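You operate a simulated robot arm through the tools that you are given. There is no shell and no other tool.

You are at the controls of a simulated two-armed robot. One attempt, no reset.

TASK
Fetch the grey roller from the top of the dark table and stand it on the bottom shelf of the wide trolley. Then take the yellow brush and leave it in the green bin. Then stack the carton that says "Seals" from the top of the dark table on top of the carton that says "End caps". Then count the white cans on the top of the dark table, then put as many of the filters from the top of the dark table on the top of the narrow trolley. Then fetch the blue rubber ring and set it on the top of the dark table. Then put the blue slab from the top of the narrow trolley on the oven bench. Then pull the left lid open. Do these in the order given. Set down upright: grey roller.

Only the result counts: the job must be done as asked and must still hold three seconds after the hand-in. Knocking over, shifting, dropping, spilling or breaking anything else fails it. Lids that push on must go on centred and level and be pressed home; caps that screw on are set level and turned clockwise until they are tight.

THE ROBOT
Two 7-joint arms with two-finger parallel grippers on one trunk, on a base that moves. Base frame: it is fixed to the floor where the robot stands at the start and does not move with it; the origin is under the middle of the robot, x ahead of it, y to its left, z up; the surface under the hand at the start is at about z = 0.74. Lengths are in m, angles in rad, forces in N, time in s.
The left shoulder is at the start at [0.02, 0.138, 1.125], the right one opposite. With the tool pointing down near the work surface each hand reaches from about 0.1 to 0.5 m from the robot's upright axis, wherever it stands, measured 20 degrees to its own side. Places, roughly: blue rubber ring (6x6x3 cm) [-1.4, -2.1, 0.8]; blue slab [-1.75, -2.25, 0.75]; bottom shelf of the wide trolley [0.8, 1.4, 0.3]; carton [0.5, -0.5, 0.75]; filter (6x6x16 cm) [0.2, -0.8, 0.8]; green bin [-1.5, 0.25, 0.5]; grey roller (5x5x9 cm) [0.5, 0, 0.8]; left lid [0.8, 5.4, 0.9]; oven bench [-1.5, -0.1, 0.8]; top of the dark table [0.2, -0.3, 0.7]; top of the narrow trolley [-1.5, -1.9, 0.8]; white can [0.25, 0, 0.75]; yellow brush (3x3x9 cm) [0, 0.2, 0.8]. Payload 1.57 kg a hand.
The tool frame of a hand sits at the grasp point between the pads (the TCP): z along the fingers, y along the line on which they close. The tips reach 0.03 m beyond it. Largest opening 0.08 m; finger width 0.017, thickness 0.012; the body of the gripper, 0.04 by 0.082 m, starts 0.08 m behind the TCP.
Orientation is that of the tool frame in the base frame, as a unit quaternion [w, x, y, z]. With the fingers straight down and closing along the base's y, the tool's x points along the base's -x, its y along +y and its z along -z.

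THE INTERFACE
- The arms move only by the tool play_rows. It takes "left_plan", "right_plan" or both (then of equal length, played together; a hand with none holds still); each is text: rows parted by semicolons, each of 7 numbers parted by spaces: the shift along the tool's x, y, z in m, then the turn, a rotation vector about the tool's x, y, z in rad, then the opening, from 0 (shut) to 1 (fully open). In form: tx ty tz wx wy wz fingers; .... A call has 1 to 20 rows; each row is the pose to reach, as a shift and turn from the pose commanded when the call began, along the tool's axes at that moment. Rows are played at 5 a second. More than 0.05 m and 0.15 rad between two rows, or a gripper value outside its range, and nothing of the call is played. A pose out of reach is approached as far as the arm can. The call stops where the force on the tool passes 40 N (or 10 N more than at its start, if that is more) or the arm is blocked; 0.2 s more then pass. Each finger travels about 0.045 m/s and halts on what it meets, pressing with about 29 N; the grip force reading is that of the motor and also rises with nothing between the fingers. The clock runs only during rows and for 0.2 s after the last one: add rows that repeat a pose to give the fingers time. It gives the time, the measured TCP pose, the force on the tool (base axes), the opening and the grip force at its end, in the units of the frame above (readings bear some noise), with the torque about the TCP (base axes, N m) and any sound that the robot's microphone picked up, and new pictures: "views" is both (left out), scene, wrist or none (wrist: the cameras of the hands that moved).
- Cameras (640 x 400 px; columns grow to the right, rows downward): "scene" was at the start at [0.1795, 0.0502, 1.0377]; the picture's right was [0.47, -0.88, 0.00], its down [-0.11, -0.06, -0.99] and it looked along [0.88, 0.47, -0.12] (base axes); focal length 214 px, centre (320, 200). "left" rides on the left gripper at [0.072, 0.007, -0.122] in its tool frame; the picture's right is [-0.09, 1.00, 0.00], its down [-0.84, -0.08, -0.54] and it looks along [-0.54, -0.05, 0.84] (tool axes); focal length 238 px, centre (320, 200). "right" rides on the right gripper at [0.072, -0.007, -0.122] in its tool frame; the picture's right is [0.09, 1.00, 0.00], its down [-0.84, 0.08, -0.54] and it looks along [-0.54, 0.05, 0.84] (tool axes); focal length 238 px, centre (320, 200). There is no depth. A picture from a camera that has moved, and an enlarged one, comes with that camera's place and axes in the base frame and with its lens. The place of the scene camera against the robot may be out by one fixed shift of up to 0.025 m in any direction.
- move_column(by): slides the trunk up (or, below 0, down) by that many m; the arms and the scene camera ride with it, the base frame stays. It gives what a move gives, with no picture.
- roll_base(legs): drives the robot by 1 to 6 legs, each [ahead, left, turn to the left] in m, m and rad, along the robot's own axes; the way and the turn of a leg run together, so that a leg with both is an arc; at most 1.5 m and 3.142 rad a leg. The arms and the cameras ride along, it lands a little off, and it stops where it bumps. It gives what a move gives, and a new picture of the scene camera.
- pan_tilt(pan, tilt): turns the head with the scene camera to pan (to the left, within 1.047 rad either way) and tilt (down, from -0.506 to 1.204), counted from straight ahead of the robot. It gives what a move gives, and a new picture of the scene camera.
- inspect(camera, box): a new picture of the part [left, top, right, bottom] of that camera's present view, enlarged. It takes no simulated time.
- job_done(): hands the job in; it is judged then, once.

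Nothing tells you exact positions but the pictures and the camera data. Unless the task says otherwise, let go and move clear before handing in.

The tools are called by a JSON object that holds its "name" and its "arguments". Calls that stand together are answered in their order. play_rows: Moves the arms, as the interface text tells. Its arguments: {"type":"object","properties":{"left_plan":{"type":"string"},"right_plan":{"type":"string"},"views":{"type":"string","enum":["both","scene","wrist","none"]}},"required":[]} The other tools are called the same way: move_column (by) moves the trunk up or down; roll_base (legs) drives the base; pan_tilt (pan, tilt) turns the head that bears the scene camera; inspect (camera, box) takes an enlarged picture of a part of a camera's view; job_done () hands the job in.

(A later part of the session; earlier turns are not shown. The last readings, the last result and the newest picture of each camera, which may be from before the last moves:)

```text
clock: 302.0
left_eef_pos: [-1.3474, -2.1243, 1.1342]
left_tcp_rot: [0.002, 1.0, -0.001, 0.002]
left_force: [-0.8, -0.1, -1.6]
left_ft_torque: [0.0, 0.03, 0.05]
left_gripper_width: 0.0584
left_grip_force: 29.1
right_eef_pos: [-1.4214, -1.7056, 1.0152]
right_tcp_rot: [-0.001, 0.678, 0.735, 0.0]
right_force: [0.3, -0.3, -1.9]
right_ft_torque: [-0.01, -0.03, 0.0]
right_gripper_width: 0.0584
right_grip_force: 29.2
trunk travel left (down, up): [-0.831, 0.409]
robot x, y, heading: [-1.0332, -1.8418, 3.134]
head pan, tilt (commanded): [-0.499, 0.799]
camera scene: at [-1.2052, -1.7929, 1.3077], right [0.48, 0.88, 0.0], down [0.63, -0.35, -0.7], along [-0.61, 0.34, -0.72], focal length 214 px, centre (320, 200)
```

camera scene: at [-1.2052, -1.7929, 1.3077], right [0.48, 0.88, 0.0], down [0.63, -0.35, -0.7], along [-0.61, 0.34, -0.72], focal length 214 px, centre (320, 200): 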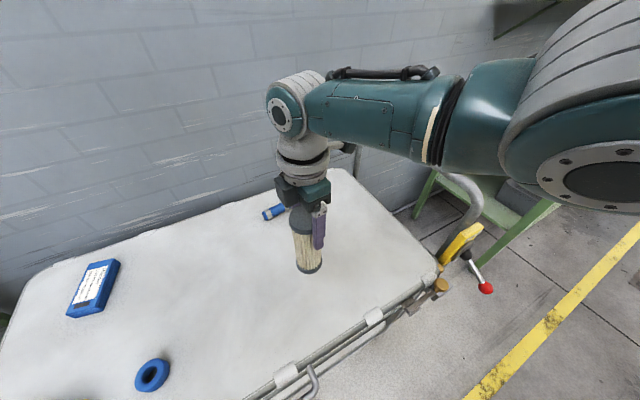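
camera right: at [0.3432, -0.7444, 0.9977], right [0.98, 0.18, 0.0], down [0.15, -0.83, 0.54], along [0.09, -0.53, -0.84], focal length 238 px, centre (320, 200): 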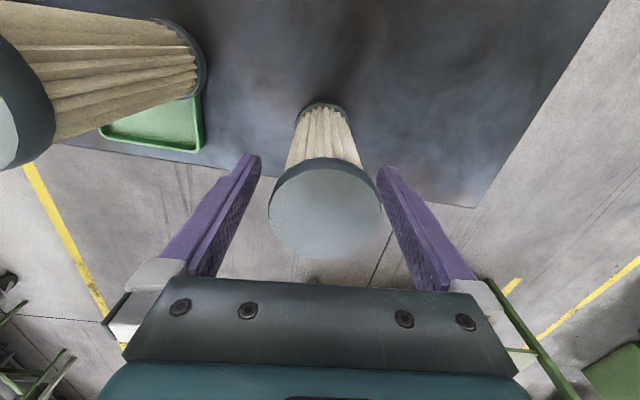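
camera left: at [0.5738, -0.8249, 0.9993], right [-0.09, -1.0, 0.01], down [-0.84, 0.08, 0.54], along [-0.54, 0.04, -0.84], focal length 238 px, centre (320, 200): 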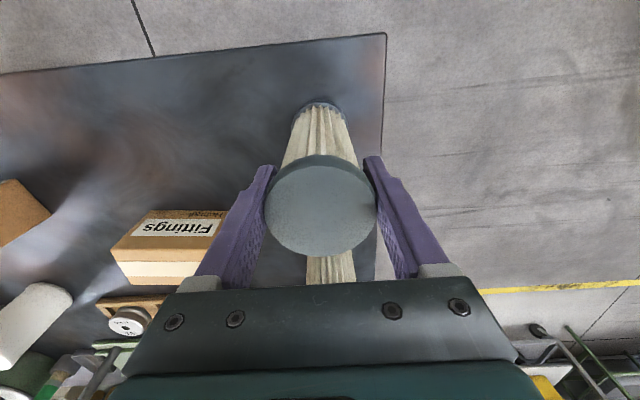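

{"name": "play_rows", "arguments": {"right_plan": "0 0 0.03 0 0 0 0; 0 0 0.06 0 0 0 0; 0 0 0.075 0 0 0 0; 0 0 0.075 0 0 0 0", "views": "scene"}}

{"name": "inspect", "arguments": {"camera": "scene", "box": [240, 170, 400, 300]}}

```text
clock: 303.0
left_eef_pos: [-1.3466, -2.1244, 1.1335]
left_tcp_rot: [0.003, 1.0, -0.001, 0.001]
left_force: [-0.4, -0.4, -1.6]
left_ft_torque: [0.02, 0.0, 0.01]
left_gripper_width: 0.0581
left_grip_force: 29.3
right_eef_pos: [-1.4046, -1.6993, 0.9508]
right_tcp_rot: [0.0, 0.677, 0.736, 0.001]
right_force: [-0.1, -0.3, -2.3]
right_ft_torque: [0.0, -0.01, -0.02]
right_gripper_width: 0.0583
right_grip_force: 28.9
right hand out of reach, approached as far as the arm can: row 2, 3, 4
trunk travel left (down, up): [-0.831, 0.409]
robot x, y, heading: [-1.0318, -1.8373, 3.137]
head pan, tilt (commanded): [-0.499, 0.799]
camera scene: at [-1.2052, -1.7929, 1.3077], right [0.48, 0.88, 0.0], down [0.63, -0.35, -0.7], along [-0.61, 0.34, -0.72], focal length 214 px, centre (320, 200)
```

scene: 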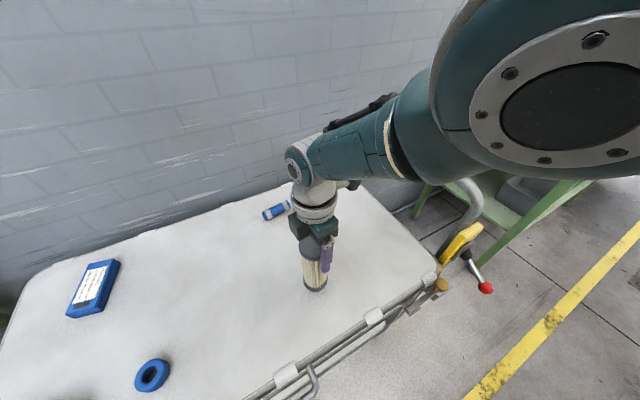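

```text
3.08 times, centred on (320, 235) of scene
camera zoom: at [-1.2052, -1.7929, 1.3077], right [0.48, 0.88, 0.0], down [0.63, -0.35, -0.7], along [-0.61, 0.34, -0.72], focal length 660 px, centre (320, 92)
```

zoom: 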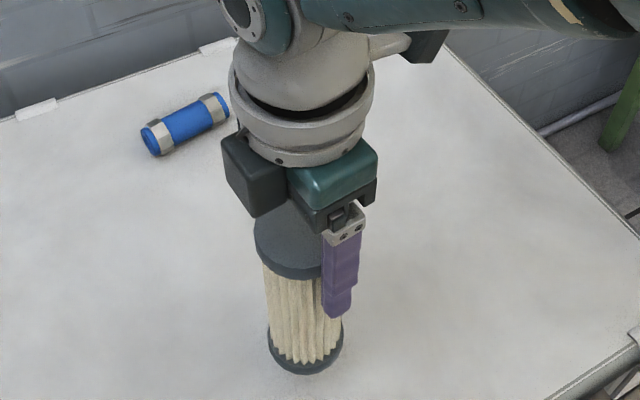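

{"name": "move_column", "arguments": {"by": -0.015}}

{"name": "move_column", "arguments": {"by": -0.006}}

```text
clock: 303.6
left_eef_pos: [-1.3461, -2.1249, 1.119]
left_tcp_rot: [0.003, 1.0, 0.0, 0.001]
left_force: [-0.1, -0.6, -1.5]
left_ft_torque: [-0.01, 0.04, 0.02]
left_gripper_width: 0.058
left_grip_force: 29.1
right_eef_pos: [-1.4045, -1.6993, 0.9372]
right_tcp_rot: [-0.001, 0.677, 0.736, 0.0]
right_force: [0.9, -0.4, -2.0]
right_ft_torque: [0.01, -0.03, 0.04]
right_gripper_width: 0.0581
right_grip_force: 28.8
trunk travel left (down, up): [-0.816, 0.424]
robot x, y, heading: [-1.0337, -1.8365, 3.141]
head pan, tilt (commanded): [-0.499, 0.799]
```

```text
clock: 304.1
left_eef_pos: [-1.3468, -2.1246, 1.1118]
left_tcp_rot: [0.002, 1.0, 0.0, 0.002]
left_force: [-0.6, -0.8, -2.0]
left_ft_torque: [0.01, 0.02, 0.01]
left_gripper_width: 0.0584
left_grip_force: 29.0
right_eef_pos: [-1.405, -1.6986, 0.9305]
right_tcp_rot: [-0.001, 0.678, 0.735, 0.0]
right_force: [0.4, 0.1, -1.0]
right_ft_torque: [0.0, 0.01, -0.01]
right_gripper_width: 0.0581
right_grip_force: 29.4
trunk travel left (down, up): [-0.81, 0.43]
robot x, y, heading: [-1.031, -1.8384, 3.14]
head pan, tilt (commanded): [-0.499, 0.799]
```

{"name": "move_column", "arguments": {"by": -0.005}}

```text
clock: 304.7
left_eef_pos: [-1.3461, -2.1247, 1.1086]
left_tcp_rot: [0.003, 1.0, -0.001, 0.001]
left_force: [0.6, 0.2, -2.1]
left_ft_torque: [0.02, -0.02, 0.0]
left_gripper_width: 0.058
left_grip_force: 28.6
right_eef_pos: [-1.4047, -1.6989, 0.9266]
right_tcp_rot: [0.001, 0.677, 0.736, 0.0]
right_force: [0.4, 0.2, -1.5]
right_ft_torque: [-0.02, -0.01, -0.06]
right_gripper_width: 0.0584
right_grip_force: 28.8
trunk travel left (down, up): [-0.805, 0.435]
robot x, y, heading: [-1.0339, -1.8386, 3.136]
head pan, tilt (commanded): [-0.499, 0.799]
```

{"name": "move_column", "arguments": {"by": -0.006}}

{"name": "inspect", "arguments": {"camera": "scene", "box": [240, 190, 400, 310]}}

```text
clock: 305.2
left_eef_pos: [-1.348, -2.1247, 1.1012]
left_tcp_rot: [0.003, 1.0, -0.001, 0.001]
left_force: [0.9, 0.6, -2.1]
left_ft_torque: [0.01, 0.03, 0.0]
left_gripper_width: 0.0581
left_grip_force: 28.8
right_eef_pos: [-1.4042, -1.6981, 0.9198]
right_tcp_rot: [0.0, 0.677, 0.736, -0.001]
right_force: [-0.3, 0.1, -1.6]
right_ft_torque: [0.0, -0.01, -0.04]
right_gripper_width: 0.0582
right_grip_force: 29.1
trunk travel left (down, up): [-0.799, 0.441]
robot x, y, heading: [-1.0337, -1.8366, 3.14]
head pan, tilt (commanded): [-0.499, 0.799]
```

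```text
3.33 times, centred on (320, 250) of scene
camera zoom: at [-1.2052, -1.7929, 1.2757], right [0.48, 0.88, 0.0], down [0.63, -0.35, -0.7], along [-0.61, 0.34, -0.72], focal length 715 px, centre (320, 33)
```

zoom: 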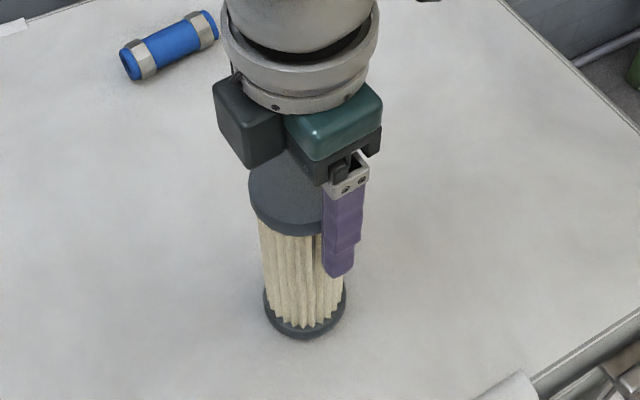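

{"name": "move_column", "arguments": {"by": -0.007}}

{"name": "move_column", "arguments": {"by": -0.005}}

```text
clock: 305.8
left_eef_pos: [-1.3469, -2.1239, 1.0956]
left_tcp_rot: [0.002, 1.0, -0.001, 0.002]
left_force: [0.7, 1.0, -1.2]
left_ft_torque: [-0.03, 0.01, 0.0]
left_gripper_width: 0.0584
left_grip_force: 28.9
right_eef_pos: [-1.404, -1.6992, 0.9139]
right_tcp_rot: [0.001, 0.677, 0.736, -0.001]
right_force: [6.6, -0.4, 24.2]
right_ft_torque: [0.02, -0.53, 0.04]
right_gripper_width: 0.058
right_grip_force: 29.3
trunk travel left (down, up): [-0.792, 0.448]
robot x, y, heading: [-1.0332, -1.8369, 3.135]
head pan, tilt (commanded): [-0.499, 0.799]
```

```text
clock: 306.3
left_eef_pos: [-1.3471, -2.125, 1.09]
left_tcp_rot: [0.002, 1.0, -0.002, 0.002]
left_force: [0.2, -0.1, -1.0]
left_ft_torque: [0.03, -0.01, 0.0]
left_gripper_width: 0.0583
left_grip_force: 28.7
right_eef_pos: [-1.4055, -1.6996, 0.9081]
right_tcp_rot: [0.0, 0.677, 0.736, 0.0]
right_force: [4.2, -1.8, 18.3]
right_ft_torque: [-0.01, -0.54, 0.06]
right_gripper_width: 0.0583
right_grip_force: 28.9
trunk travel left (down, up): [-0.787, 0.453]
robot x, y, heading: [-1.0316, -1.8363, 3.137]
head pan, tilt (commanded): [-0.499, 0.799]
```

{"name": "move_column", "arguments": {"by": 0.002}}

{"name": "play_rows", "arguments": {"right_plan": "0 0 0 0 0 0 0.85; 0 0 0 0 0 0 1; 0 0 0 0 0 0 1; 0 0 0 0 0 0 1", "views": "both"}}

```text
clock: 306.9
left_eef_pos: [-1.3468, -2.126, 1.0911]
left_tcp_rot: [0.002, 1.0, 0.0, 0.002]
left_force: [0.2, -0.2, -1.3]
left_ft_torque: [0.0, 0.01, 0.01]
left_gripper_width: 0.0583
left_grip_force: 29.5
right_eef_pos: [-1.4037, -1.6977, 0.9096]
right_tcp_rot: [0.0, 0.678, 0.735, 0.0]
right_force: [0.1, -0.8, -1.7]
right_ft_torque: [0.01, -0.01, 0.02]
right_gripper_width: 0.0582
right_grip_force: 28.7
trunk travel left (down, up): [-0.789, 0.451]
robot x, y, heading: [-1.0298, -1.8392, 3.136]
head pan, tilt (commanded): [-0.499, 0.799]
```

```text
clock: 307.9
left_eef_pos: [-1.3454, -2.1251, 1.0915]
left_tcp_rot: [0.003, 1.0, -0.001, 0.002]
left_force: [0.8, -0.4, -1.3]
left_ft_torque: [0.01, 0.03, 0.02]
left_gripper_width: 0.0582
left_grip_force: 28.8
right_eef_pos: [-1.4043, -1.6985, 0.9105]
right_tcp_rot: [0.0, 0.677, 0.736, 0.0]
right_force: [0.1, -0.6, -0.3]
right_ft_torque: [0.0, 0.0, 0.0]
right_gripper_width: 0.0799
right_grip_force: 0.0
trunk travel left (down, up): [-0.789, 0.451]
robot x, y, heading: [-1.0314, -1.841, 3.135]
head pan, tilt (commanded): [-0.499, 0.799]
camera scene: at [-1.2053, -1.7928, 1.2657], right [0.48, 0.88, 0.0], down [0.63, -0.35, -0.7], along [-0.61, 0.34, -0.72], focal length 214 px, centre (320, 200)
camera right: at [-1.4188, -1.6268, 1.0316], right [0.98, 0.17, 0.0], down [0.15, -0.83, 0.54], along [0.09, -0.53, -0.84], focal length 238 px, centre (320, 200)
```

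scene: 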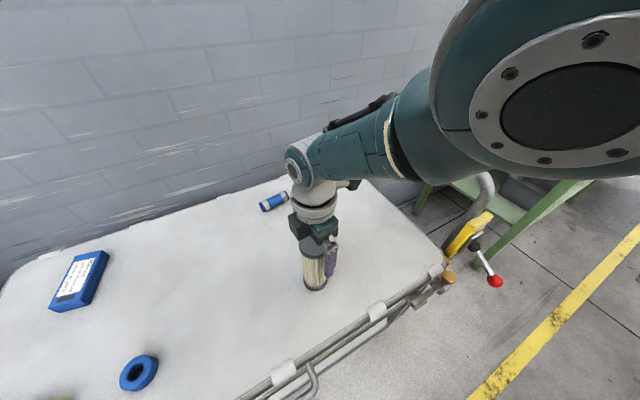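
right: 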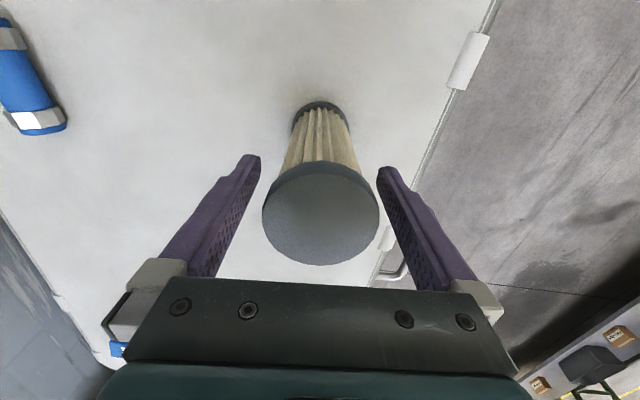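

{"name": "move_column", "arguments": {"by": 0.17}}

{"name": "inspect", "arguments": {"camera": "right", "box": [0, 0, 640, 400]}}

```text
clock: 309.8
left_eef_pos: [-1.3473, -2.1251, 1.2622]
left_tcp_rot: [0.003, 1.0, -0.001, 0.002]
left_force: [-1.2, 0.6, -2.0]
left_ft_torque: [0.01, 0.03, -0.02]
left_gripper_width: 0.0583
left_grip_force: 28.6
right_eef_pos: [-1.4057, -1.6988, 1.0802]
right_tcp_rot: [0.0, 0.676, 0.736, 0.0]
right_force: [0.3, 0.6, -0.9]
right_ft_torque: [-0.05, 0.02, 0.01]
right_gripper_width: 0.08
right_grip_force: 0.1
trunk travel left (down, up): [-0.959, 0.281]
robot x, y, heading: [-1.034, -1.8401, 3.134]
head pan, tilt (commanded): [-0.499, 0.799]
```

```text
1.00 times, centred on (320, 200) of right (not enlarged: the box is as wide or as high as the picture)
camera zoom: at [-1.4188, -1.6268, 1.2015], right [0.98, 0.17, 0.0], down [0.15, -0.83, 0.54], along [0.09, -0.53, -0.84], focal length 238 px, centre (320, 200)
```

zoom: 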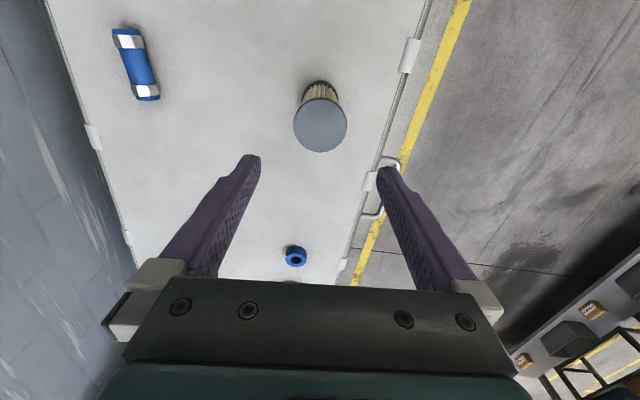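

The first filter stands on the trolley. I'll raise the right hand out of the way and bring the left-hand filter over to about (-1.41, -1.87).

{"name": "play_rows", "arguments": {"right_plan": "0 0 -0.04 0 0 0 1; 0 0 -0.08 0 0 0 1; 0 0 -0.12 0 0 0 1; 0 0 -0.16 0 0 0 1; 0 0 -0.2 0 0 0 1; 0 0 -0.2 0 0 0 1", "left_plan": "0 0 0 0 0 0 0; -0.015 -0.035 0 0 0 0 0; -0.03 -0.07 0 0 0 0 0; -0.045 -0.105 0 0 0 0 0; -0.06 -0.14 0 0 0 0 0; -0.06 -0.14 0 0 0 0 0", "views": "scene"}}

```text
clock: 311.2
left_eef_pos: [-1.4087, -1.9998, 1.2628]
left_tcp_rot: [0.014, 1.0, 0.01, -0.003]
left_force: [0.7, -0.5, -1.6]
left_ft_torque: [-0.03, 0.01, -0.01]
left_gripper_width: 0.0581
left_grip_force: 28.2
right_eef_pos: [-1.4947, -1.703, 1.2629]
right_tcp_rot: [0.0, 0.678, 0.735, 0.0]
right_force: [0.0, -0.5, 0.0]
right_ft_torque: [-0.01, 0.03, -0.02]
right_gripper_width: 0.08
right_grip_force: 0.0
right hand out of reach, approached as far as the arm can: row 1, 2, 3, 4, 5, 6
trunk travel left (down, up): [-0.959, 0.281]
robot x, y, heading: [-1.0317, -1.8397, 3.132]
head pan, tilt (commanded): [-0.499, 0.799]
camera scene: at [-1.2053, -1.7929, 1.4357], right [0.48, 0.88, 0.0], down [0.63, -0.35, -0.7], along [-0.61, 0.34, -0.72], focal length 214 px, centre (320, 200)
```

scene: 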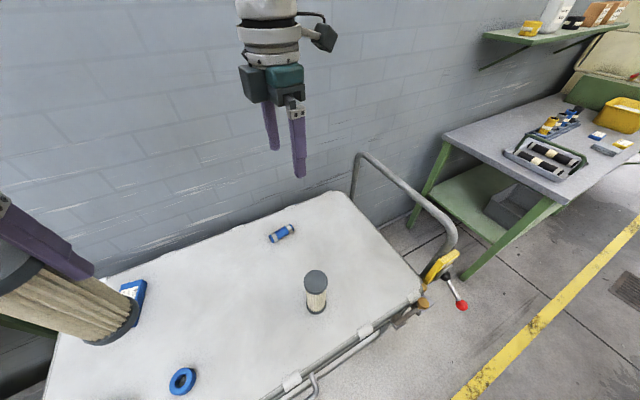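

{"name": "roll_base", "arguments": {"legs": [[0, -0.12, 0.01]]}}

{"name": "play_rows", "arguments": {"left_plan": "0 0 0.03 0 0 0 0; 0 0 0.06 0 0 0 0; 0 0 0.09 0 0 0 0; 0 0 0.12 0 0 0 0; 0 0 0.12 0 0 0 0", "views": "both"}}

```text
clock: 312.4
left_eef_pos: [-1.4072, -1.886, 1.2606]
left_tcp_rot: [0.016, 1.0, 0.011, -0.001]
left_force: [-0.6, 0.2, -1.8]
left_ft_torque: [0.0, 0.01, 0.0]
left_gripper_width: 0.0583
left_grip_force: 29.2
right_eef_pos: [-1.4967, -1.5892, 1.2628]
right_tcp_rot: [0.001, 0.675, 0.737, 0.0]
right_force: [0.1, -0.6, -0.2]
right_ft_torque: [0.0, 0.03, 0.01]
right_gripper_width: 0.0801
right_grip_force: 0.1
trunk travel left (down, up): [-0.959, 0.281]
robot x, y, heading: [-1.0335, -1.7231, -3.136]
head pan, tilt (commanded): [-0.499, 0.799]
camera scene: at [-1.2053, -1.6782, 1.4357], right [0.48, 0.88, 0.0], down [0.63, -0.34, -0.7], along [-0.61, 0.33, -0.72], focal length 214 px, centre (320, 200)
```

scene: 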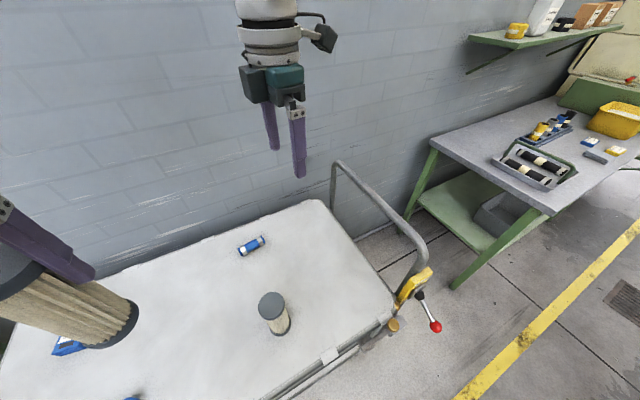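

```text
clock: 313.6
left_eef_pos: [-1.4061, -1.8924, 1.1417]
left_tcp_rot: [0.016, 1.0, 0.01, 0.0]
left_force: [0.3, 0.1, -2.4]
left_ft_torque: [-0.01, -0.02, -0.01]
left_gripper_width: 0.0583
left_grip_force: 28.9
right_eef_pos: [-1.4953, -1.5908, 1.2635]
right_tcp_rot: [0.001, 0.675, 0.738, 0.001]
right_force: [0.4, 0.2, 0.1]
right_ft_torque: [-0.01, 0.01, -0.03]
right_gripper_width: 0.08
right_grip_force: 0.1
trunk travel left (down, up): [-0.959, 0.281]
robot x, y, heading: [-1.0327, -1.7252, -3.141]
head pan, tilt (commanded): [-0.499, 0.799]
camera scene: at [-1.2053, -1.6781, 1.4357], right [0.48, 0.88, 0.0], down [0.63, -0.34, -0.7], along [-0.61, 0.33, -0.72], focal length 214 px, centre (320, 200)
camera left: at [-1.3346, -1.8935, 1.2648], right [-0.07, -1.0, 0.03], down [-0.84, 0.08, 0.54], along [-0.54, 0.01, -0.84], focal length 238 px, centre (320, 200)
```

scene: 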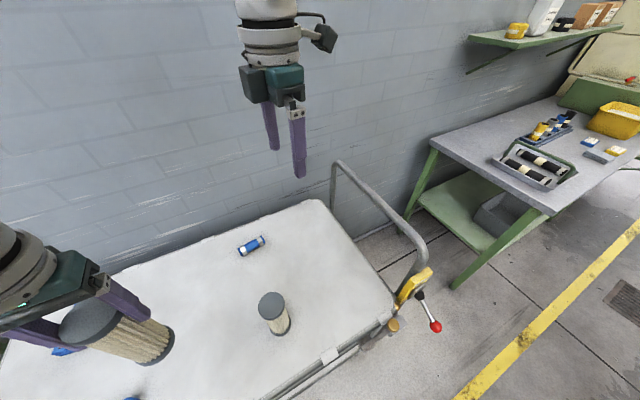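
left: 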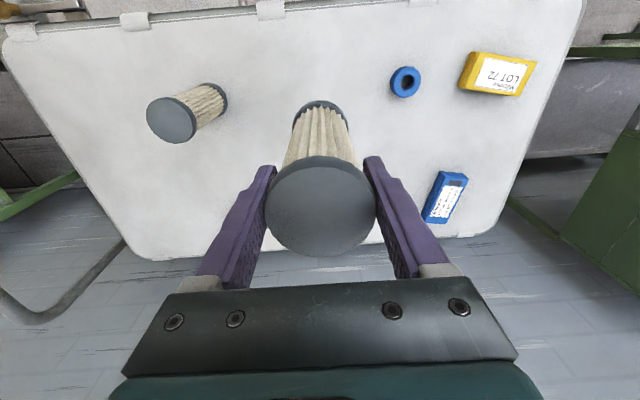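

{"name": "play_rows", "arguments": {"left_plan": "0 0 0 0.032 0 0.02 0; 0 0 0 0.032 0 0.02 0", "views": "none"}}

{"name": "move_column", "arguments": {"by": -0.2}}

{"name": "move_column", "arguments": {"by": -0.018}}

```text
clock: 314.2
left_eef_pos: [-1.4066, -1.892, 1.1439]
left_tcp_rot: [0.001, 1.0, 0.001, 0.001]
left_force: [0.3, -0.4, -1.8]
left_ft_torque: [-0.01, -0.04, 0.0]
left_gripper_width: 0.0582
left_grip_force: 29.1
right_eef_pos: [-1.4953, -1.5906, 1.2627]
right_tcp_rot: [0.001, 0.675, 0.738, 0.001]
right_force: [0.8, -0.2, -0.1]
right_ft_torque: [-0.02, -0.02, 0.04]
right_gripper_width: 0.0799
right_grip_force: 0.0
trunk travel left (down, up): [-0.959, 0.281]
robot x, y, heading: [-1.0339, -1.7247, -3.145]
head pan, tilt (commanded): [-0.499, 0.799]
```

```text
clock: 316.4
left_eef_pos: [-1.4059, -1.8916, 0.9424]
left_tcp_rot: [0.001, 1.0, 0.0, 0.0]
left_force: [0.3, 0.6, -1.0]
left_ft_torque: [0.01, 0.0, 0.01]
left_gripper_width: 0.0583
left_grip_force: 28.9
right_eef_pos: [-1.4946, -1.5902, 1.0631]
right_tcp_rot: [0.001, 0.675, 0.738, 0.001]
right_force: [-0.1, -0.8, -0.2]
right_ft_torque: [-0.01, -0.01, 0.02]
right_gripper_width: 0.0801
right_grip_force: 0.0
trunk travel left (down, up): [-0.759, 0.481]
robot x, y, heading: [-1.0327, -1.722, -3.139]
head pan, tilt (commanded): [-0.499, 0.799]
```

```text
clock: 317.0
left_eef_pos: [-1.4063, -1.892, 0.9238]
left_tcp_rot: [0.001, 1.0, 0.0, 0.0]
left_force: [0.3, 0.7, -1.9]
left_ft_torque: [-0.03, 0.01, -0.01]
left_gripper_width: 0.0584
left_grip_force: 29.0
right_eef_pos: [-1.4964, -1.5905, 1.0457]
right_tcp_rot: [0.0, 0.675, 0.738, 0.001]
right_force: [-0.6, -0.4, 0.4]
right_ft_torque: [0.02, 0.01, 0.0]
right_gripper_width: 0.0802
right_grip_force: 0.0
trunk travel left (down, up): [-0.741, 0.499]
robot x, y, heading: [-1.0333, -1.7259, -3.138]
head pan, tilt (commanded): [-0.499, 0.799]
```

Nearly down, so I'll go the last centimetre in small steps.

{"name": "move_column", "arguments": {"by": -0.007}}

```text
clock: 317.6
left_eef_pos: [-1.4072, -1.8917, 0.9168]
left_tcp_rot: [0.001, 1.0, 0.0, 0.001]
left_force: [-0.3, 0.5, -1.4]
left_ft_torque: [0.0, 0.0, -0.02]
left_gripper_width: 0.058
left_grip_force: 28.7
right_eef_pos: [-1.4958, -1.5894, 1.0376]
right_tcp_rot: [0.0, 0.675, 0.738, 0.0]
right_force: [0.6, 0.4, -0.1]
right_ft_torque: [-0.04, 0.0, 0.03]
right_gripper_width: 0.0802
right_grip_force: 0.1
trunk travel left (down, up): [-0.734, 0.506]
robot x, y, heading: [-1.0315, -1.7256, -3.143]
head pan, tilt (commanded): [-0.499, 0.799]
```

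{"name": "move_column", "arguments": {"by": -0.004}}

```text
clock: 318.1
left_eef_pos: [-1.4085, -1.8933, 0.9144]
left_tcp_rot: [0.0, 1.0, 0.001, -0.001]
left_force: [5.4, 1.4, 21.9]
left_ft_torque: [0.21, -0.07, -0.03]
left_gripper_width: 0.0585
left_grip_force: 29.2
right_eef_pos: [-1.4961, -1.5907, 1.0343]
right_tcp_rot: [0.0, 0.675, 0.738, 0.0]
right_force: [-0.7, 0.4, 1.0]
right_ft_torque: [0.02, 0.0, 0.01]
right_gripper_width: 0.08
right_grip_force: 0.1
trunk travel left (down, up): [-0.73, 0.51]
robot x, y, heading: [-1.0332, -1.7239, -3.141]
head pan, tilt (commanded): [-0.499, 0.799]
```

{"name": "move_column", "arguments": {"by": 0.002}}

{"name": "play_rows", "arguments": {"left_plan": "0 0 0 0 0 0 0.85; 0 0 0 0 0 0 1; 0 0 0 0 0 0 1; 0 0 0 0 0 0 1", "views": "both"}}

```text
clock: 318.6
left_eef_pos: [-1.4082, -1.8939, 0.915]
left_tcp_rot: [0.0, 1.0, 0.0, -0.001]
left_force: [-2.4, 0.2, 3.6]
left_ft_torque: [0.05, 0.46, 0.01]
left_gripper_width: 0.0582
left_grip_force: 29.3
right_eef_pos: [-1.4962, -1.5901, 1.0364]
right_tcp_rot: [0.0, 0.676, 0.737, 0.0]
right_force: [0.2, -0.8, 0.1]
right_ft_torque: [-0.01, 0.0, 0.01]
right_gripper_width: 0.0799
right_grip_force: 0.1
trunk travel left (down, up): [-0.732, 0.508]
robot x, y, heading: [-1.0328, -1.7239, -3.143]
head pan, tilt (commanded): [-0.499, 0.799]
```

```text
clock: 319.6
left_eef_pos: [-1.4065, -1.8924, 0.9154]
left_tcp_rot: [0.001, 1.0, -0.001, 0.0]
left_force: [-0.5, 0.2, -0.8]
left_ft_torque: [-0.01, -0.01, -0.01]
left_gripper_width: 0.0797
left_grip_force: 0.0
right_eef_pos: [-1.4964, -1.5913, 1.0356]
right_tcp_rot: [0.0, 0.675, 0.738, 0.0]
right_force: [-0.4, 0.5, 0.1]
right_ft_torque: [0.0, 0.03, 0.02]
right_gripper_width: 0.08
right_grip_force: 0.0
trunk travel left (down, up): [-0.732, 0.508]
robot x, y, heading: [-1.032, -1.7225, -3.14]
head pan, tilt (commanded): [-0.499, 0.799]
camera scene: at [-1.2054, -1.6782, 1.2088], right [0.48, 0.88, 0.0], down [0.63, -0.34, -0.7], along [-0.61, 0.33, -0.72], focal length 214 px, centre (320, 200)
camera left: at [-1.3352, -1.8982, 1.0374], right [-0.09, -1.0, 0.0], down [-0.84, 0.08, 0.54], along [-0.54, 0.05, -0.84], focal length 238 px, centre (320, 200)
```

scene: 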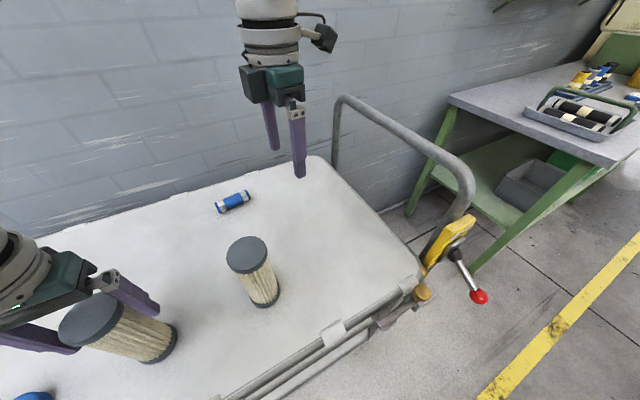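
left: 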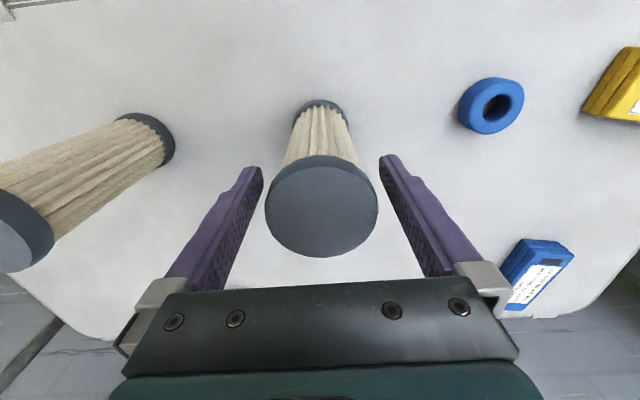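

Both filters are standing on the trolley. I'll raise up, fold the right hand back, and go for the blue ring at about (-1.395, -2.051) with the left hand.

{"name": "move_column", "arguments": {"by": 0.17}}

{"name": "roll_base", "arguments": {"legs": [[0, 0.155, 0]]}}

{"name": "play_rows", "arguments": {"right_plan": "0.027 0.02 0 0 0 0 1; 0.054 0.04 0 0 0 0 1; 0.081 0.06 0 0 0 0 1; 0.108 0.08 0 0 0 0 1; 0.135 0.1 0 0 0 0 1; 0.135 0.1 0 0 0 0 1", "views": "scene"}}

{"name": "inspect", "arguments": {"camera": "left", "box": [0, 0, 640, 400]}}

```text
clock: 321.5
left_eef_pos: [-1.4061, -1.892, 1.0842]
left_tcp_rot: [0.002, 1.0, 0.0, 0.0]
left_force: [0.2, -0.4, 0.6]
left_ft_torque: [0.01, 0.0, 0.0]
left_gripper_width: 0.0801
left_grip_force: 0.0
right_eef_pos: [-1.495, -1.5901, 1.2051]
right_tcp_rot: [0.001, 0.675, 0.738, 0.0]
right_force: [0.2, 0.2, 0.4]
right_ft_torque: [0.02, 0.01, 0.0]
right_gripper_width: 0.0798
right_grip_force: 0.0
trunk travel left (down, up): [-0.902, 0.338]
robot x, y, heading: [-1.0354, -1.7269, -3.14]
head pan, tilt (commanded): [-0.499, 0.799]
```

```text
clock: 322.9
left_eef_pos: [-1.4062, -2.0458, 1.0844]
left_tcp_rot: [0.001, 1.0, 0.0, 0.001]
left_force: [0.0, 0.2, 1.4]
left_ft_torque: [0.01, -0.01, 0.0]
left_gripper_width: 0.0798
left_grip_force: 0.1
right_eef_pos: [-1.4948, -1.743, 1.2061]
right_tcp_rot: [0.001, 0.675, 0.738, 0.0]
right_force: [-0.6, 0.4, -0.3]
right_ft_torque: [-0.03, -0.01, 0.01]
right_gripper_width: 0.0798
right_grip_force: 0.0
trunk travel left (down, up): [-0.902, 0.338]
robot x, y, heading: [-1.0297, -1.8755, -3.141]
head pan, tilt (commanded): [-0.499, 0.799]
camera scene: at [-1.2051, -1.8325, 1.3788], right [0.48, 0.88, 0.0], down [0.63, -0.34, -0.7], along [-0.61, 0.33, -0.72], focal length 214 px, centre (320, 200)
```

scene: 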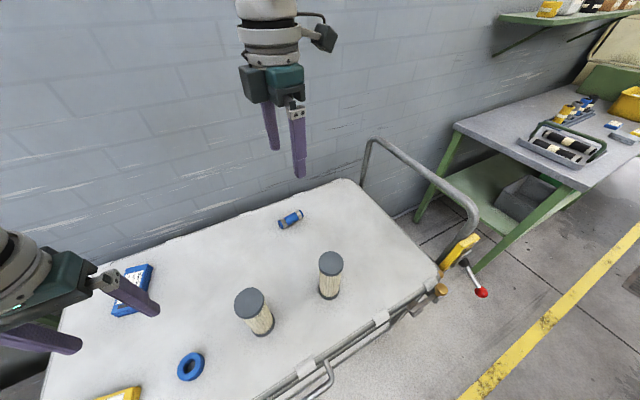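

```text
clock: 324.3
left_eef_pos: [-1.4051, -2.0462, 1.0861]
left_tcp_rot: [0.001, 1.0, 0.0, 0.002]
left_force: [-0.7, 0.2, 0.2]
left_ft_torque: [-0.02, 0.0, 0.0]
left_gripper_width: 0.08
left_grip_force: 0.1
right_eef_pos: [-1.4809, -1.576, 1.1829]
right_tcp_rot: [0.001, 0.675, 0.737, 0.001]
right_force: [0.6, 0.5, -0.1]
right_ft_torque: [0.01, -0.01, 0.0]
right_gripper_width: 0.08
right_grip_force: 0.0
right hand out of reach, approached as far as the arm can: row 1, 2, 3, 4, 5, 6
trunk travel left (down, up): [-0.902, 0.338]
robot x, y, heading: [-1.0328, -1.8783, -3.136]
head pan, tilt (commanded): [-0.499, 0.799]
camera scene: at [-1.2051, -1.8325, 1.3788], right [0.48, 0.88, 0.0], down [0.63, -0.34, -0.7], along [-0.61, 0.33, -0.72], focal length 214 px, centre (320, 200)
```

scene: 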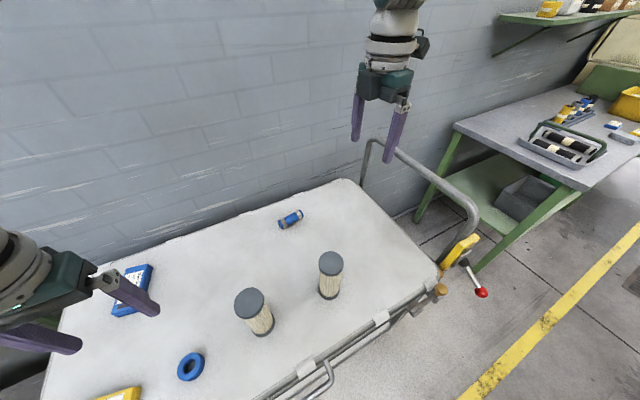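

```text
1.00 times, centred on (320, 200) of left (not enlarged: the box is as wide or as high as the picture)
camera zoom: at [-1.3346, -2.0525, 1.2073], right [-0.09, -1.0, 0.0], down [-0.84, 0.08, 0.54], along [-0.54, 0.05, -0.84], focal length 238 px, centre (320, 200)
```

zoom: 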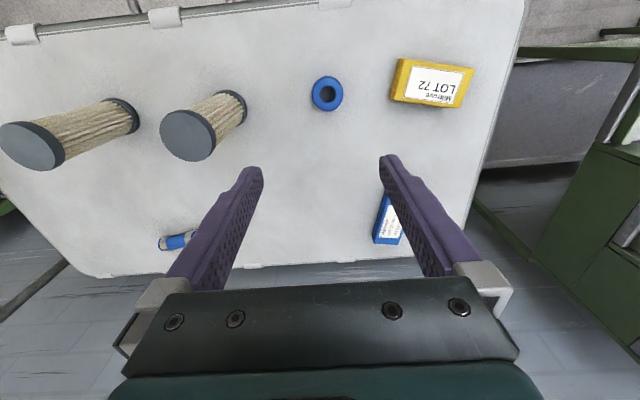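

{"name": "play_rows", "arguments": {"left_plan": "0.005 0.005 0.03 0 0 0 1; 0.01 0.01 0.06 0 0 0 1; 0.01 0.01 0.09 0 0 0 1; 0.01 0.01 0.09 0 0 0 1", "views": "wrist"}}

```text
clock: 325.3
left_eef_pos: [-1.3892, -2.0576, 1.0013]
left_tcp_rot: [0.001, 1.0, 0.001, -0.001]
left_force: [0.2, 0.2, -0.2]
left_ft_torque: [-0.04, 0.0, -0.02]
left_gripper_width: 0.0802
left_grip_force: 0.0
left hand out of reach, approached as far as the arm can: row 3, 4
right_eef_pos: [-1.4821, -1.5765, 1.184]
right_tcp_rot: [0.001, 0.675, 0.738, 0.0]
right_force: [0.5, -0.3, 0.2]
right_ft_torque: [-0.02, 0.01, -0.05]
right_gripper_width: 0.08
right_grip_force: 0.1
trunk travel left (down, up): [-0.902, 0.338]
robot x, y, heading: [-1.0306, -1.8779, -3.142]
head pan, tilt (commanded): [-0.499, 0.799]
camera left: at [-1.3177, -2.0643, 1.1229], right [-0.09, -1.0, 0.0], down [-0.84, 0.08, 0.54], along [-0.54, 0.05, -0.84], focal length 238 px, centre (320, 200)
```

left: 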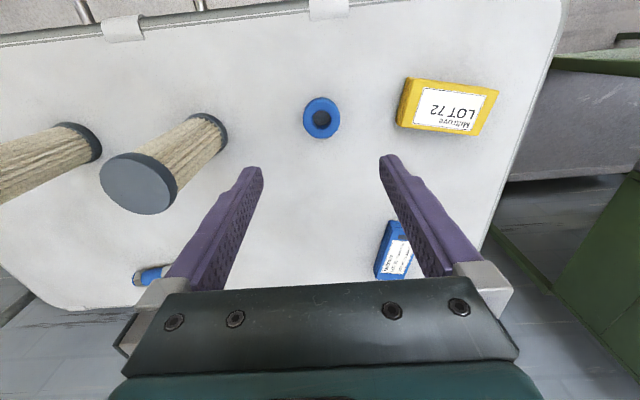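

{"name": "move_column", "arguments": {"by": -0.17}}

{"name": "inspect", "arguments": {"camera": "left", "box": [0, 0, 640, 400]}}

```text
clock: 327.2
left_eef_pos: [-1.3894, -2.0584, 0.8297]
left_tcp_rot: [0.0, 1.0, 0.001, -0.001]
left_force: [-0.5, -0.6, 0.6]
left_ft_torque: [0.02, -0.05, 0.0]
left_gripper_width: 0.0803
left_grip_force: 0.1
right_eef_pos: [-1.4811, -1.575, 1.0143]
right_tcp_rot: [0.0, 0.675, 0.738, 0.0]
right_force: [-0.3, -0.3, 0.1]
right_ft_torque: [-0.02, 0.0, 0.01]
right_gripper_width: 0.0802
right_grip_force: 0.0
trunk travel left (down, up): [-0.732, 0.508]
robot x, y, heading: [-1.0281, -1.8769, -3.145]
head pan, tilt (commanded): [-0.499, 0.799]
```

```text
1.00 times, centred on (320, 200) of left (not enlarged: the box is as wide or as high as the picture)
camera zoom: at [-1.3178, -2.0642, 0.953], right [-0.09, -1.0, 0.0], down [-0.84, 0.08, 0.54], along [-0.54, 0.05, -0.84], focal length 238 px, centre (320, 200)
```

zoom: 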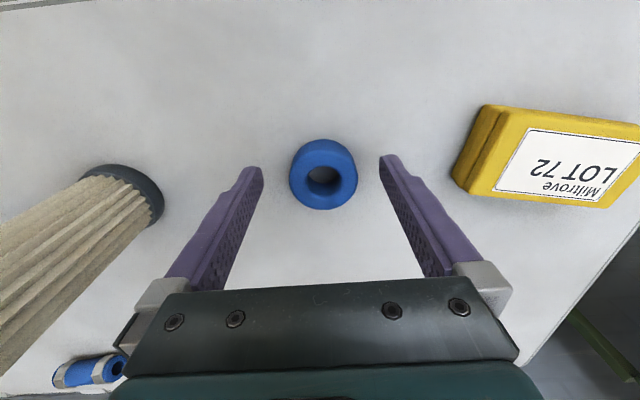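

{"name": "move_column", "arguments": {"by": -0.017}}

{"name": "play_rows", "arguments": {"left_plan": "0 0 0 0 0 0 0.8; 0 0 0 0 0 0 0.6; 0 0 0 0 0 0 0.4; 0 0 0 0 0 0 0.3; 0 0 0 0 0 0 0.3", "views": "wrist"}}

```text
clock: 327.9
left_eef_pos: [-1.3898, -2.0586, 0.8135]
left_tcp_rot: [0.001, 1.0, 0.001, 0.0]
left_force: [0.6, 0.2, -0.3]
left_ft_torque: [0.01, -0.01, 0.05]
left_gripper_width: 0.0798
left_grip_force: 0.1
right_eef_pos: [-1.4807, -1.5753, 0.9966]
right_tcp_rot: [0.0, 0.675, 0.738, 0.002]
right_force: [0.8, -0.2, 0.1]
right_ft_torque: [-0.01, -0.02, 0.02]
right_gripper_width: 0.0801
right_grip_force: 0.0
trunk travel left (down, up): [-0.715, 0.525]
robot x, y, heading: [-1.0302, -1.8768, -3.142]
head pan, tilt (commanded): [-0.499, 0.799]
```

```text
clock: 329.1
left_eef_pos: [-1.3888, -2.0584, 0.8142]
left_tcp_rot: [0.002, 1.0, 0.001, 0.001]
left_force: [1.0, 0.2, 0.5]
left_ft_torque: [0.09, 0.0, -0.04]
left_gripper_width: 0.0485
left_grip_force: 28.9
right_eef_pos: [-1.4815, -1.5754, 0.9977]
right_tcp_rot: [0.001, 0.675, 0.738, 0.0]
right_force: [-0.1, 0.7, 0.6]
right_ft_torque: [-0.01, 0.0, -0.02]
right_gripper_width: 0.08
right_grip_force: 0.0
trunk travel left (down, up): [-0.715, 0.525]
robot x, y, heading: [-1.0311, -1.8765, -3.142]
head pan, tilt (commanded): [-0.499, 0.799]
camera left: at [-1.3177, -2.0643, 0.9361], right [-0.09, -1.0, 0.0], down [-0.84, 0.08, 0.54], along [-0.54, 0.05, -0.84], focal length 238 px, centre (320, 200)
```

left: 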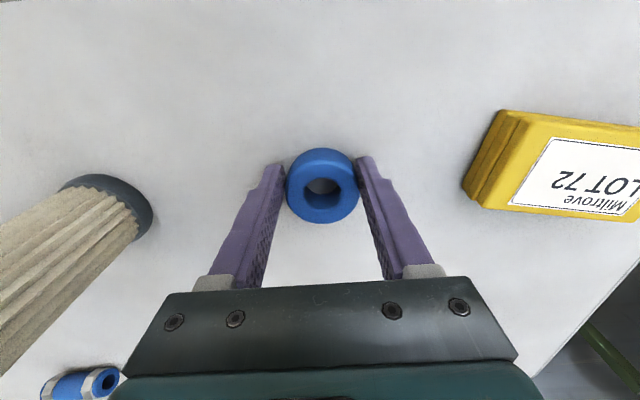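

The ring is gripped. I'll lift it and carry it to the cleared right end of the dark table, coming in from the corridor.

{"name": "move_column", "arguments": {"by": 0.25}}

{"name": "roll_base", "arguments": {"legs": [[-0.5, 0, 0]]}}

{"name": "pan_tilt", "arguments": {"pan": 0.0, "tilt": 0.7}}

```text
clock: 331.7
left_eef_pos: [-1.3895, -2.0583, 1.064]
left_tcp_rot: [0.0, 1.0, 0.0, 0.001]
left_force: [-0.1, -0.1, -0.2]
left_ft_torque: [-0.01, 0.01, 0.01]
left_gripper_width: 0.0482
left_grip_force: 29.0
right_eef_pos: [-1.4807, -1.5753, 1.2468]
right_tcp_rot: [0.001, 0.676, 0.737, 0.001]
right_force: [0.5, 0.4, -0.3]
right_ft_torque: [-0.02, 0.02, -0.02]
right_gripper_width: 0.0798
right_grip_force: 0.1
trunk travel left (down, up): [-0.965, 0.275]
robot x, y, heading: [-1.0311, -1.8806, -3.14]
head pan, tilt (commanded): [-0.499, 0.799]
```

```text
clock: 334.6
left_eef_pos: [-0.8836, -2.0564, 1.0645]
left_tcp_rot: [0.001, 1.0, 0.0, 0.0]
left_force: [0.3, 0.0, -0.3]
left_ft_torque: [0.01, -0.03, 0.0]
left_gripper_width: 0.0482
left_grip_force: 29.1
right_eef_pos: [-0.9742, -1.5735, 1.2468]
right_tcp_rot: [0.001, 0.676, 0.737, 0.001]
right_force: [0.8, -0.5, 0.2]
right_ft_torque: [0.03, 0.02, 0.0]
right_gripper_width: 0.08
right_grip_force: 0.1
trunk travel left (down, up): [-0.965, 0.275]
robot x, y, heading: [-0.5281, -1.8816, 3.139]
head pan, tilt (commanded): [-0.499, 0.799]
camera scene: at [-0.6993, -1.8316, 1.4418], right [0.48, 0.88, 0.0], down [0.63, -0.34, -0.7], along [-0.61, 0.33, -0.72], focal length 214 px, centre (320, 200)
```

scene: 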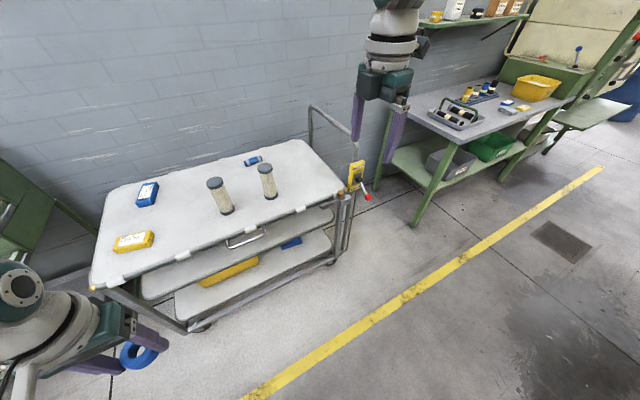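

```text
clock: 335.6
left_eef_pos: [-0.8846, -2.0568, 1.0633]
left_tcp_rot: [0.002, 1.0, -0.001, 0.0]
left_force: [-0.1, 0.1, -0.3]
left_ft_torque: [0.02, 0.0, -0.01]
left_gripper_width: 0.0481
left_grip_force: 29.4
right_eef_pos: [-0.9749, -1.5745, 1.2461]
right_tcp_rot: [0.0, 0.676, 0.737, 0.001]
right_force: [0.2, 0.1, -1.1]
right_ft_torque: [-0.02, 0.02, -0.01]
right_gripper_width: 0.08
right_grip_force: 0.0
trunk travel left (down, up): [-0.965, 0.275]
robot x, y, heading: [-0.5279, -1.8786, 3.142]
head pan, tilt (commanded): [0.0, 0.7]
camera scene: at [-0.7134, -1.8702, 1.45], right [0.0, 1.0, 0.0], down [0.64, 0.0, -0.76], along [-0.76, 0.0, -0.64], focal length 214 px, centre (320, 200)
```

scene: 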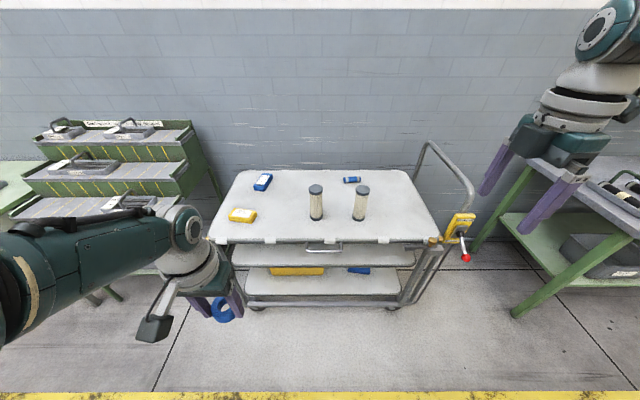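

{"name": "roll_base", "arguments": {"legs": [[0, -0.46, 0], [-0.95, 0, 0]]}}

{"name": "roll_base", "arguments": {"legs": [[0, 0, -1.57]]}}

{"name": "pan_tilt", "arguments": {"pan": 0.0, "tilt": 0.9}}

```text
clock: 343.0
left_eef_pos: [0.1003, -1.6193, 1.0637]
left_tcp_rot: [0.001, 1.0, -0.01, 0.0]
left_force: [-0.2, -0.1, -0.3]
left_ft_torque: [0.02, -0.02, -0.01]
left_gripper_width: 0.048
left_grip_force: 28.9
right_eef_pos: [0.018, -1.1353, 1.2472]
right_tcp_rot: [0.0, 0.682, 0.731, 0.0]
right_force: [-0.4, -0.6, -1.2]
right_ft_torque: [0.01, 0.0, 0.02]
right_gripper_width: 0.0799
right_grip_force: 0.0
trunk travel left (down, up): [-0.965, 0.275]
robot x, y, heading: [0.4574, -1.4411, 3.121]
head pan, tilt (commanded): [0.0, 0.7]
camera scene: at [0.2744, -1.4355, 1.45], right [0.02, 1.0, 0.0], down [0.64, -0.01, -0.76], along [-0.76, 0.01, -0.64], focal length 214 px, centre (320, 200)
```

scene: 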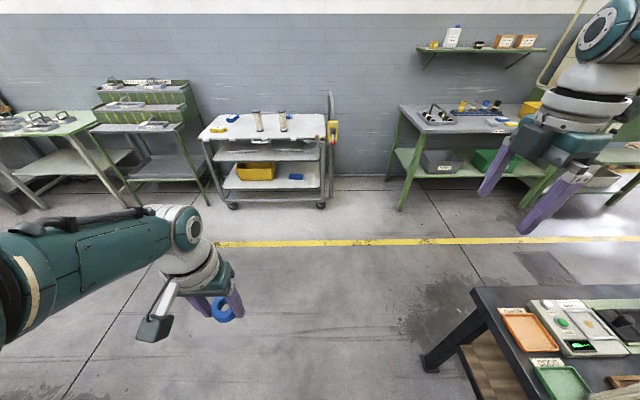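

```text
clock: 347.2
left_eef_pos: [0.2821, -1.0881, 1.0633]
left_tcp_rot: [0.0, -0.706, 0.709, 0.001]
left_force: [0.4, -0.2, 0.4]
left_ft_torque: [-0.01, 0.0, 0.0]
left_gripper_width: 0.0478
left_grip_force: 29.0
right_eef_pos: [0.7656, -0.9974, 1.2459]
right_tcp_rot: [0.001, 0.999, 0.042, 0.0]
right_force: [0.3, 0.4, 0.7]
right_ft_torque: [0.0, -0.02, 0.01]
right_gripper_width: 0.08
right_grip_force: 0.0
trunk travel left (down, up): [-0.965, 0.275]
robot x, y, heading: [0.4612, -1.4454, 1.569]
head pan, tilt (commanded): [0.0, 0.7]
camera scene: at [0.4598, -1.254, 1.45], right [1.0, 0.0, 0.0], down [0.0, -0.64, -0.76], along [0.0, 0.76, -0.64], focal length 214 px, centre (320, 200)
```

scene: 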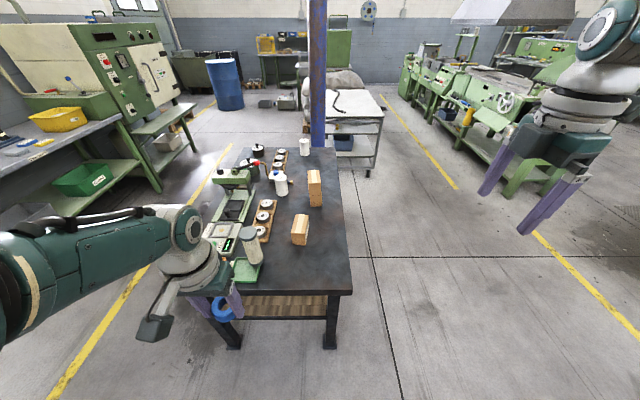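

```text
clock: 347.9
left_eef_pos: [0.2826, -1.0862, 1.0637]
left_tcp_rot: [0.0, -0.706, 0.708, 0.001]
left_force: [-0.1, -0.4, -0.4]
left_ft_torque: [0.06, 0.02, 0.01]
left_gripper_width: 0.0476
left_grip_force: 28.7
right_eef_pos: [0.7644, -0.9983, 1.2471]
right_tcp_rot: [0.0, 0.999, 0.042, 0.0]
right_force: [-0.2, -0.2, -0.6]
right_ft_torque: [0.02, -0.01, 0.0]
right_gripper_width: 0.08
right_grip_force: 0.0
trunk travel left (down, up): [-0.965, 0.275]
robot x, y, heading: [0.4603, -1.4452, 1.567]
head pan, tilt (commanded): [0.0, 0.901]
camera scene: at [0.4597, -1.2634, 1.4339], right [1.0, 0.0, 0.0], down [0.0, -0.78, -0.62], along [0.0, 0.62, -0.78], focal length 214 px, centre (320, 200)
```

scene: 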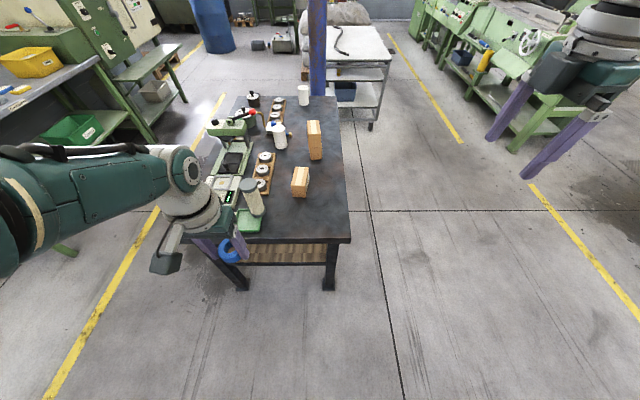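

{"name": "roll_base", "arguments": {"legs": [[0.27, -0.178, 0]]}}

{"name": "inspect", "arguments": {"camera": "left", "box": [0, 0, 640, 400]}}

```text
clock: 350.1
left_eef_pos: [0.4643, -0.8121, 1.0632]
left_tcp_rot: [-0.002, -0.702, 0.713, 0.0]
left_force: [0.0, 0.5, -0.6]
left_ft_torque: [-0.01, 0.01, 0.02]
left_gripper_width: 0.0475
left_grip_force: 28.5
right_eef_pos: [0.9484, -0.7263, 1.2448]
right_tcp_rot: [0.001, 0.999, 0.037, 0.001]
right_force: [-0.2, 0.0, 0.7]
right_ft_torque: [-0.01, -0.04, -0.04]
right_gripper_width: 0.08
right_grip_force: 0.1
trunk travel left (down, up): [-0.965, 0.275]
robot x, y, heading: [0.6391, -1.1735, 1.557]
head pan, tilt (commanded): [0.0, 0.901]
camera scene: at [0.6398, -0.9892, 1.4338], right [1.0, -0.01, 0.0], down [-0.01, -0.78, -0.62], along [0.01, 0.62, -0.78], focal length 214 px, centre (320, 200)
```

scene: 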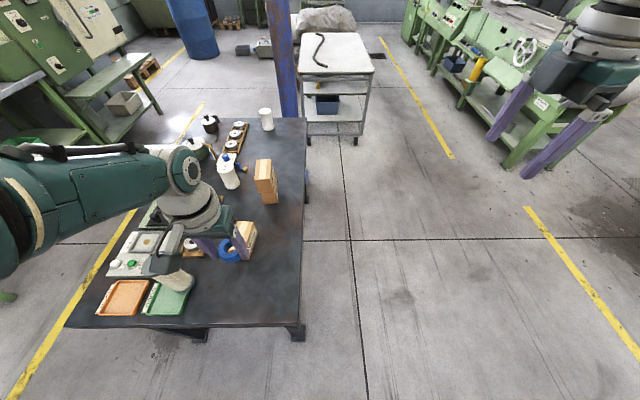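

```text
1.00 times, centred on (320, 200) of left (not enlarged: the box is as wide or as high as the picture)
camera zoom: at [0.4563, -0.8831, 1.186], right [-0.99, 0.11, 0.0], down [0.09, 0.84, 0.54], along [0.06, 0.54, -0.84], focal length 238 px, centre (320, 200)
```

zoom: 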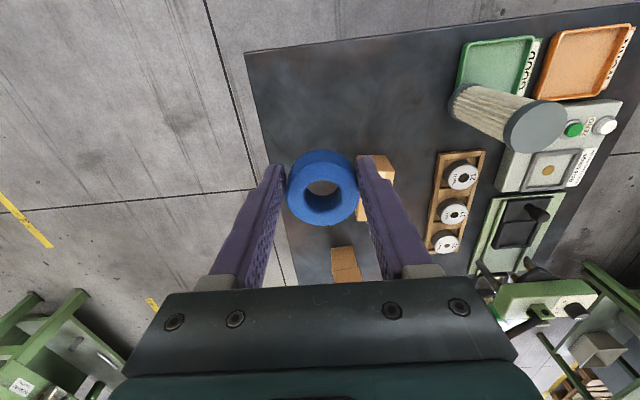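

{"name": "move_column", "arguments": {"by": -0.26}}

{"name": "move_column", "arguments": {"by": -0.018}}

{"name": "inspect", "arguments": {"camera": "left", "box": [0, 0, 640, 400]}}

```text
clock: 352.8
left_eef_pos: [0.4647, -0.812, 0.8045]
left_tcp_rot: [0.0, -0.702, 0.712, 0.001]
left_force: [0.1, -0.4, -0.4]
left_ft_torque: [0.0, -0.01, 0.02]
left_gripper_width: 0.0476
left_grip_force: 28.9
right_eef_pos: [0.9478, -0.7263, 0.9876]
right_tcp_rot: [0.001, 0.999, 0.036, 0.0]
right_force: [1.0, 0.1, 0.2]
right_ft_torque: [-0.02, 0.0, -0.02]
right_gripper_width: 0.08
right_grip_force: 0.0
trunk travel left (down, up): [-0.705, 0.535]
robot x, y, heading: [0.6391, -1.169, 1.56]
head pan, tilt (commanded): [0.0, 0.901]
```

```text
clock: 353.4
left_eef_pos: [0.464, -0.8117, 0.7855]
left_tcp_rot: [-0.001, -0.701, 0.713, 0.0]
left_force: [0.1, -0.1, -0.4]
left_ft_torque: [0.02, 0.0, -0.01]
left_gripper_width: 0.0476
left_grip_force: 29.1
right_eef_pos: [0.9487, -0.7271, 0.9679]
right_tcp_rot: [0.001, 0.999, 0.036, 0.001]
right_force: [0.2, -0.3, 0.5]
right_ft_torque: [0.04, 0.02, 0.0]
right_gripper_width: 0.0799
right_grip_force: 0.1
trunk travel left (down, up): [-0.687, 0.553]
robot x, y, heading: [0.6382, -1.17, 1.555]
head pan, tilt (commanded): [0.0, 0.901]
```

```text
1.00 times, centred on (320, 200) of left (not enlarged: the box is as wide or as high as the picture)
camera zoom: at [0.4563, -0.883, 0.908], right [-0.99, 0.11, 0.0], down [0.09, 0.84, 0.54], along [0.06, 0.54, -0.84], focal length 238 px, centre (320, 200)
```

zoom: 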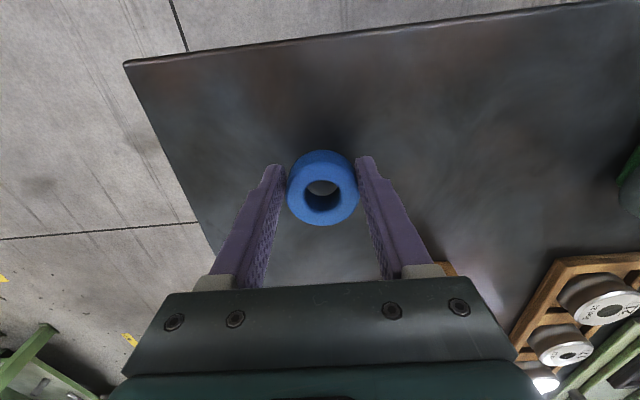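

{"name": "move_column", "arguments": {"by": -0.006}}

```text
clock: 353.9
left_eef_pos: [0.4628, -0.8109, 0.7799]
left_tcp_rot: [0.0, -0.702, 0.712, 0.0]
left_force: [0.7, -0.5, -0.8]
left_ft_torque: [0.0, 0.02, 0.03]
left_gripper_width: 0.0475
left_grip_force: 28.8
right_eef_pos: [0.9487, -0.7259, 0.9628]
right_tcp_rot: [0.0, 0.999, 0.036, 0.0]
right_force: [0.8, -0.8, -1.0]
right_ft_torque: [-0.05, 0.02, 0.03]
right_gripper_width: 0.0801
right_grip_force: 0.0
trunk travel left (down, up): [-0.681, 0.559]
robot x, y, heading: [0.6405, -1.1689, 1.557]
head pan, tilt (commanded): [0.0, 0.901]
```

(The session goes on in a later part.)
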